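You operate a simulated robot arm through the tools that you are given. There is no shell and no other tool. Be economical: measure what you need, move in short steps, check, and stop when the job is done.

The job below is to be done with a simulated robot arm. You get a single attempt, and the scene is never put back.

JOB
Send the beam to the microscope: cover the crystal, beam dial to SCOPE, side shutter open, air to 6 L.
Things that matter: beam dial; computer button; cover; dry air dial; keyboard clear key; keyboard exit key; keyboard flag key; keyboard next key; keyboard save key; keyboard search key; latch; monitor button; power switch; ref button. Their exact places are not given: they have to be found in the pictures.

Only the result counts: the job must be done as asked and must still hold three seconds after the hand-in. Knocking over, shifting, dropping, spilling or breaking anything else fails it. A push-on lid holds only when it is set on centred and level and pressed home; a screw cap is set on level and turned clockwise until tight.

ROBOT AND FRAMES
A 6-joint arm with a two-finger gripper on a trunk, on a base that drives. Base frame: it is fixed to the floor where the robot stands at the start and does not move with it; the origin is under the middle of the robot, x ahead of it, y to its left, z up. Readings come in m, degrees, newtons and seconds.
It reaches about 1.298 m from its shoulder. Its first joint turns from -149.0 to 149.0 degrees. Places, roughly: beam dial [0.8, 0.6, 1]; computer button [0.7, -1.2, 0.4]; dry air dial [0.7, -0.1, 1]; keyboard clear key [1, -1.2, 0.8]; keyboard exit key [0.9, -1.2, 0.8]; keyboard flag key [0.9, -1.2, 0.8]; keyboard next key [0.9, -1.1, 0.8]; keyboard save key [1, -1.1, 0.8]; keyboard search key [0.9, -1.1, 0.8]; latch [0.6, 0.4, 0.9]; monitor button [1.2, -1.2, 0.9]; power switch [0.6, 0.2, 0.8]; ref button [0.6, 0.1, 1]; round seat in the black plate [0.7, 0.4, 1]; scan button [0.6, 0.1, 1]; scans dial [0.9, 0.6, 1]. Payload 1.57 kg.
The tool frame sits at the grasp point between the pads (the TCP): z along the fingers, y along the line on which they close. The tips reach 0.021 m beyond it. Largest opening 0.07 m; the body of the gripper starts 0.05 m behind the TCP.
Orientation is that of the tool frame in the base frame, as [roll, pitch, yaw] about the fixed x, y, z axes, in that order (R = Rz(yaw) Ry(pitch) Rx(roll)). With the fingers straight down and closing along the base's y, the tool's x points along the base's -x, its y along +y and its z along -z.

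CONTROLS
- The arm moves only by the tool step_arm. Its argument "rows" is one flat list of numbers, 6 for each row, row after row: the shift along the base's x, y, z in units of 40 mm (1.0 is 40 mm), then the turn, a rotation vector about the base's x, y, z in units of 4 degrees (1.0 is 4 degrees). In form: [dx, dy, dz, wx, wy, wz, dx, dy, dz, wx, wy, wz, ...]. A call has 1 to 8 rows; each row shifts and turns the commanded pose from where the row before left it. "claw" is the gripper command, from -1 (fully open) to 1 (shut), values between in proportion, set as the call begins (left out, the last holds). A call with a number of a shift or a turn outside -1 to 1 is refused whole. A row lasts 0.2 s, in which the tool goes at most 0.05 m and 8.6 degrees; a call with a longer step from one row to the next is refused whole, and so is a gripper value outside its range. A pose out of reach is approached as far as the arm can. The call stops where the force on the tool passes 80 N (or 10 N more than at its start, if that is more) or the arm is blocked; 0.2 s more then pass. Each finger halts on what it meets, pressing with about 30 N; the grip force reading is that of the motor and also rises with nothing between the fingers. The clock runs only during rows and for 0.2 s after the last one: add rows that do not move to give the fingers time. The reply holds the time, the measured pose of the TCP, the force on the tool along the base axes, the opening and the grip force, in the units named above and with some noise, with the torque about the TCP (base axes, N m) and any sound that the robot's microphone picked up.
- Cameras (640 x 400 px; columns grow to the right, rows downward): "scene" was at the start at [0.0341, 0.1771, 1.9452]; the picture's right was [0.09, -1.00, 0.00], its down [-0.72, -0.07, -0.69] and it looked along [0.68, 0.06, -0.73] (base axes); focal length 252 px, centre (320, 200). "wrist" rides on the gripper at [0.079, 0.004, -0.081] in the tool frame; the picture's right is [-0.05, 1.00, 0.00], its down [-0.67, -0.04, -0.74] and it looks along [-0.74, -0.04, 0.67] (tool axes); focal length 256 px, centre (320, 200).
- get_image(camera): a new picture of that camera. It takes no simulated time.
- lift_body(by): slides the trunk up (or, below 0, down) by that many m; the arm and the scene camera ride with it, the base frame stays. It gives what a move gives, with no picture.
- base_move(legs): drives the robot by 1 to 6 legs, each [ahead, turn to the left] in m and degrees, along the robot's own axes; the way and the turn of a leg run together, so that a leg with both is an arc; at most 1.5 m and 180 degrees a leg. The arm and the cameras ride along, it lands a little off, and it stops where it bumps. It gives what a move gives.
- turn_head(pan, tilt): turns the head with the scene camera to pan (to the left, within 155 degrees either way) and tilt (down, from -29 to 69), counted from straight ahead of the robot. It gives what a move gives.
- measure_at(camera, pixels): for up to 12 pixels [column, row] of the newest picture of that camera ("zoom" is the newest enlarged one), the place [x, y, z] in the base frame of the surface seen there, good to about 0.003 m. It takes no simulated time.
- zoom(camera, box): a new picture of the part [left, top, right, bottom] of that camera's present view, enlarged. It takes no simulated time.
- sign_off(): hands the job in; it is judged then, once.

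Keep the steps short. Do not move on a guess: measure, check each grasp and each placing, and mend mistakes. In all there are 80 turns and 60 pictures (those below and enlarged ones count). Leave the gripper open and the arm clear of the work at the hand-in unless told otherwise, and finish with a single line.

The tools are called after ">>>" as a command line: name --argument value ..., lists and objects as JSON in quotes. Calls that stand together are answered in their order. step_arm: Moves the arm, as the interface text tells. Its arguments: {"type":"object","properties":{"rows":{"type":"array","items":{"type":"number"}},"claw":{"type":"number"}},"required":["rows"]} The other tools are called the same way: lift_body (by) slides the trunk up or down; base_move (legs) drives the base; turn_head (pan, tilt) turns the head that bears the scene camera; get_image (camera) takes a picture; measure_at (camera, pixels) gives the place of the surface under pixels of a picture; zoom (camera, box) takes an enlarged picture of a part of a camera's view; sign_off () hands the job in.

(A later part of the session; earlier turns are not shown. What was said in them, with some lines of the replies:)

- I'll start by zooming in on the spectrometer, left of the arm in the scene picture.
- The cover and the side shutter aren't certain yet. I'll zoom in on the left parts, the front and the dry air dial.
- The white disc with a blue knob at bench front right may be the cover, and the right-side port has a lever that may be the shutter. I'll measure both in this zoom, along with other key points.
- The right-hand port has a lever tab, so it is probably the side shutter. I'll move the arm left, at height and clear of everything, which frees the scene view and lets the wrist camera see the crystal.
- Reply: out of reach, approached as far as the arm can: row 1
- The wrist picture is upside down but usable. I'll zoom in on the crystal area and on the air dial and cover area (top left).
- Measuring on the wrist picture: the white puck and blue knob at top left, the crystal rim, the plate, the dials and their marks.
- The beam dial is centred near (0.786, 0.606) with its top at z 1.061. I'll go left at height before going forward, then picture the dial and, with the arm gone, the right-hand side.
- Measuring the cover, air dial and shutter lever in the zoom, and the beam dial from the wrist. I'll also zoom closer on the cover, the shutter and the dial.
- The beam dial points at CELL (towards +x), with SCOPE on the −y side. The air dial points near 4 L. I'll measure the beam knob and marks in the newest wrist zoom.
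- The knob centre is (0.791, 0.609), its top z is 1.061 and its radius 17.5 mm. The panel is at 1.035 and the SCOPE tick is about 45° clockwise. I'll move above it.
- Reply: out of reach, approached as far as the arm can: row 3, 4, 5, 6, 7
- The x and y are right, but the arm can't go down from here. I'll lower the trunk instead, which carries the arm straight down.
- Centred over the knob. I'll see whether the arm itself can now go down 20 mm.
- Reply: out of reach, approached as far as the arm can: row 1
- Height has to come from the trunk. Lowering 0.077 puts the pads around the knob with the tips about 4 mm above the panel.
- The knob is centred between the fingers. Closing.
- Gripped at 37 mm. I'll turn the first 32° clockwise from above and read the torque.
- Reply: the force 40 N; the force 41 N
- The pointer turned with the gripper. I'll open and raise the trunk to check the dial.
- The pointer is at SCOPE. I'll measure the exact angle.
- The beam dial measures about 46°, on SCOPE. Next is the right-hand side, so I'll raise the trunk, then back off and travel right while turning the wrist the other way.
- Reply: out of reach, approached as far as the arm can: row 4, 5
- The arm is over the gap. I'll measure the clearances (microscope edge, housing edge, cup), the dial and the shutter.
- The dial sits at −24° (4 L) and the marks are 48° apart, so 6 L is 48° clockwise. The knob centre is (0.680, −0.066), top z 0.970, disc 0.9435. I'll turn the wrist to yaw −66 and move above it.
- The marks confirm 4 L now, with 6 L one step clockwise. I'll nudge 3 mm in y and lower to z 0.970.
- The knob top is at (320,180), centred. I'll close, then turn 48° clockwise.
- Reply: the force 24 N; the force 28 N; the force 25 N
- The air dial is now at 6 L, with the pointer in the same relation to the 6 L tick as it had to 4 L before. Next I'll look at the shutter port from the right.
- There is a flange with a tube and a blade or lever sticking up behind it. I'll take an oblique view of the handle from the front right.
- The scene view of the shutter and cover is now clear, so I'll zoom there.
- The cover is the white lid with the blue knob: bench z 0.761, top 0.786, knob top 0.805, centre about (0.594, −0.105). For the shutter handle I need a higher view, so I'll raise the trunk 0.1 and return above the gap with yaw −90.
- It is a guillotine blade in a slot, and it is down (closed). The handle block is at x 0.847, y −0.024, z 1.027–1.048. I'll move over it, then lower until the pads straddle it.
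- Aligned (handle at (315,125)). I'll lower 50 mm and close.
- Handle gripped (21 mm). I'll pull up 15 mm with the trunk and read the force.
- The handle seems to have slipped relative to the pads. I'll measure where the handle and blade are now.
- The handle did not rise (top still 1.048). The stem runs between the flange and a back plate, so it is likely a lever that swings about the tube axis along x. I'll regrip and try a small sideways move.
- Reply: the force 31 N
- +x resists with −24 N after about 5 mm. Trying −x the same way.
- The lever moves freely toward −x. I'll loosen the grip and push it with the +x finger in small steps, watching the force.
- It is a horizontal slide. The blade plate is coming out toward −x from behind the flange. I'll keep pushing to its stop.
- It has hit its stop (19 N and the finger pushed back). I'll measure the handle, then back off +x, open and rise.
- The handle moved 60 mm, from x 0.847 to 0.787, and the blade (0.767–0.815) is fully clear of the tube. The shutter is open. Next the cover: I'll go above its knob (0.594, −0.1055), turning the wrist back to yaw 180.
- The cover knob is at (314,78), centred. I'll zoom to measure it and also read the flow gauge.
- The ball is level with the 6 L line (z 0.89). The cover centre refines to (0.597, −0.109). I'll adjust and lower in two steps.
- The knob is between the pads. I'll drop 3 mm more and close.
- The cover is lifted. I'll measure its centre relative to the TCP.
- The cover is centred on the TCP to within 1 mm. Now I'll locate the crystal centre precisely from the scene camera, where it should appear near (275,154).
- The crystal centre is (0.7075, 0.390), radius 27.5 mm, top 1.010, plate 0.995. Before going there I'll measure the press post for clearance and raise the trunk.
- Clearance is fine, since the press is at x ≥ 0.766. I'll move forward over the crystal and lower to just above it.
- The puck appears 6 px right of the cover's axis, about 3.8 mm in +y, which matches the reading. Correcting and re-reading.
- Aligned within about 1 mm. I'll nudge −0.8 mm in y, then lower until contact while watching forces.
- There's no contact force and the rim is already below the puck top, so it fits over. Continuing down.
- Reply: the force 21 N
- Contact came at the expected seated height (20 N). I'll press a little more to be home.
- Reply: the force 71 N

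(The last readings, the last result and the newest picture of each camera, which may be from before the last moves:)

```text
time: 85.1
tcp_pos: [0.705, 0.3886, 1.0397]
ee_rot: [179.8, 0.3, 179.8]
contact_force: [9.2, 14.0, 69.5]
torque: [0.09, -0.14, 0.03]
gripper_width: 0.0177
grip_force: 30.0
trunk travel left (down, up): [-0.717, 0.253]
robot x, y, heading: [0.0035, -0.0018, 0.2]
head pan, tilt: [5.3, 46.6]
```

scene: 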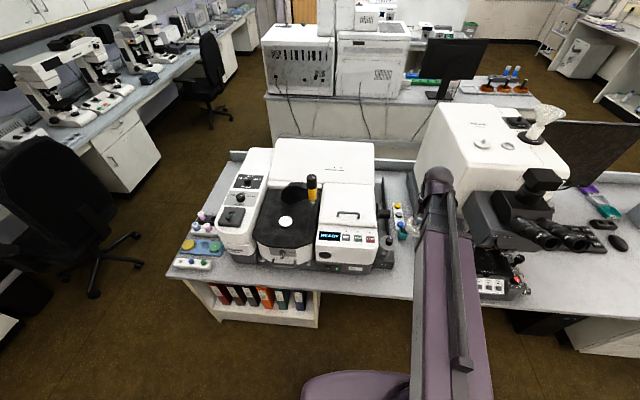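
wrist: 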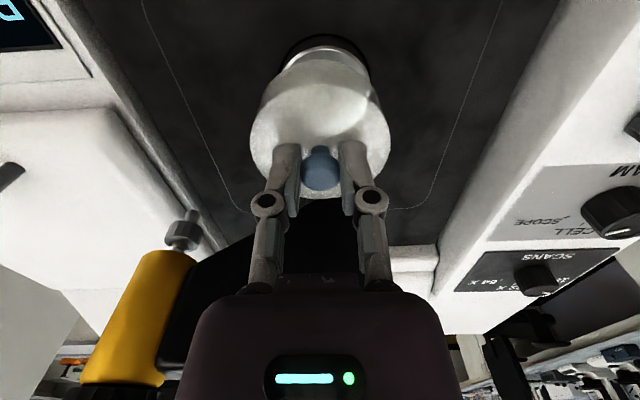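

Pressed with about 70 N and level. I'll relieve the load, open, rise and check.

>>> lift_body --by 0.005

>>> step_arm --rows '[0, 0, 0, 0, 0, 0, 0, 0, 0, 0, 0, 0, 0, 0, 0, 0, 0, 0, 0, 0, 0, 0, 0, 0]' --claw -1

>>> lift_body --by 0.2

>>> get_image --camera "wrist"

```text
time: 85.7
tcp_pos: [0.7059, 0.3881, 1.0405]
ee_rot: [-179.8, -0.1, 180.0]
contact_force: [-4.0, 1.8, 3.3]
torque: [0.06, 0.04, 0.05]
gripper_width: 0.0174
grip_force: 29.9
trunk travel left (down, up): [-0.722, 0.248]
robot x, y, heading: [-0.0007, -0.003, -0.0]
head pan, tilt: [5.3, 46.6]
```

```text
time: 86.7
tcp_pos: [0.708, 0.3899, 1.0415]
ee_rot: [179.9, 0.0, 179.9]
contact_force: [0.5, -1.2, -0.4]
torque: [0.02, 0.0, 0.02]
gripper_width: 0.0699
grip_force: 0.2
trunk travel left (down, up): [-0.722, 0.248]
robot x, y, heading: [-0.0009, -0.0014, -0.1]
head pan, tilt: [5.3, 46.6]
```

```text
time: 88.8
tcp_pos: [0.7083, 0.3896, 1.2405]
ee_rot: [180.0, 0.1, 180.0]
contact_force: [-0.2, 0.5, -0.7]
torque: [-0.01, -0.03, 0.03]
gripper_width: 0.0703
grip_force: 0.0
trunk travel left (down, up): [-0.922, 0.048]
robot x, y, heading: [0.0016, 0.0003, 0.1]
head pan, tilt: [5.3, 46.6]
```

```text
3 pictures are left
```

wrist: 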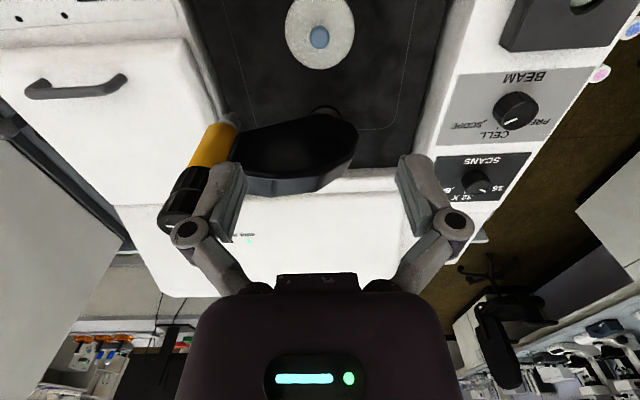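

The cover sits on the crystal. I'll measure its level and centre, then back the arm away.

>>> measure_at --camera "wrist" --pixels '[[320, 15], [296, 30], [345, 30], [320, 60], [300, 50], [340, 50], [320, 8], [318, 37]]'

>>> step_arm --rows '[-1, 0, 0, 0, 0, 0, -1, 0, 0, 0, 0, 0, -1, 0, 0, 0, 0, 0, -0.7, 1, 0, 0, 0, 0, 0, 1, 0, 0, 0, 0, 0, 1, 0, 0, 0, 0, 0, 1, 0, 0, 0, 0]'

>>> zoom --camera "scene" --box '[210, 140, 410, 290]'

```text
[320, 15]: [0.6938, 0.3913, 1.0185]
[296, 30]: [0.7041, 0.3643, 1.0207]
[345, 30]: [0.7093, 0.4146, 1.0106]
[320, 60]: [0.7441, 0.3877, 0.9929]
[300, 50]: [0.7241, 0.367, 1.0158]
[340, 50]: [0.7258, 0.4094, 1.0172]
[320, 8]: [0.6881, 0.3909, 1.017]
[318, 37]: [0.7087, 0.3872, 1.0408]
```

```text
time: 90.4
tcp_pos: [0.5602, 0.5514, 1.2405]
ee_rot: [180.0, 0.0, 180.0]
contact_force: [-0.5, 0.5, 0.0]
torque: [0.01, 0.0, 0.01]
gripper_width: 0.0699
grip_force: 0.1
trunk travel left (down, up): [-0.922, 0.048]
robot x, y, heading: [-0.0033, 0.0014, -0.0]
head pan, tilt: [5.3, 46.6]
```

```text
2.67 times, centred on (310, 215) of scene
```

zoom: 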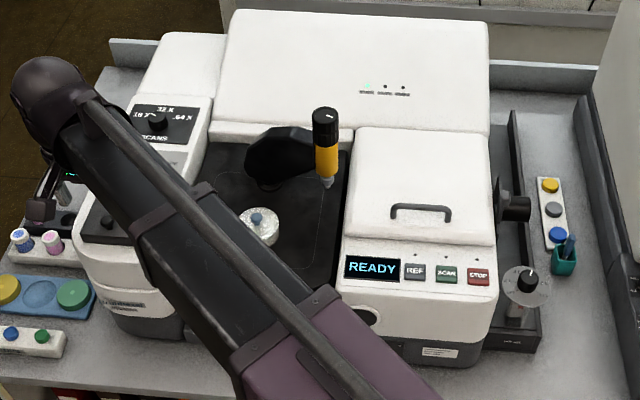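

>>> zoom --camera "scene" --box '[278, 208, 308, 238]'

>>> measure_at --camera "zoom" --pixels '[[260, 170], [300, 130], [340, 240], [260, 240], [400, 170], [380, 230], [250, 200], [390, 140], [320, 250], [350, 130], [280, 150], [240, 180]]'

```text
13.33 times, centred on (293, 223) of scene
```

zoom: 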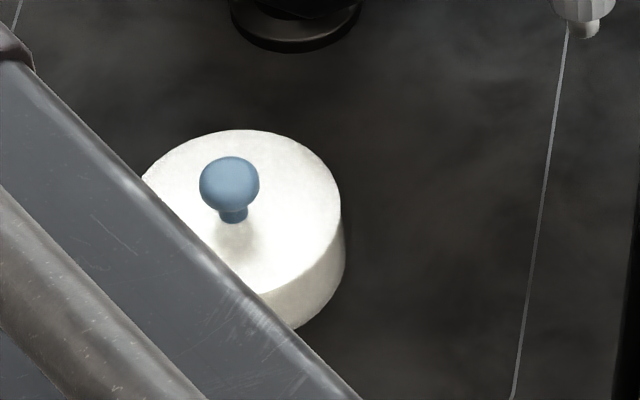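

```text
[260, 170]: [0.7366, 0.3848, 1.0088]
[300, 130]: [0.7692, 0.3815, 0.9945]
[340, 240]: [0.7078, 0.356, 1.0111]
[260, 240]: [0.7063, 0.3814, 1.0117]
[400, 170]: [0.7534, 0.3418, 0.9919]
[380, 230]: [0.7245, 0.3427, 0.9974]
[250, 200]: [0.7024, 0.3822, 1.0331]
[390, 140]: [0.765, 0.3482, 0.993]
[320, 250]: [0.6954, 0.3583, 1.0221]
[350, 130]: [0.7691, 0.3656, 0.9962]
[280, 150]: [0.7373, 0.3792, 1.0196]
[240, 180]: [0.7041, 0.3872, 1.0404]
```

The cover is seated and level: its knob top is at 1.040, exactly 45 mm above the plate, as it stood above the bench. The beam is on SCOPE, the shutter is open, air is at 6 L, and the gripper is open and clear. Handing in.

>>> sign_off

```text
The job is handed in.
```

The job is handed in: the crystal is covered, the beam dial is on SCOPE, the side shutter is open and the air is at 6 L.
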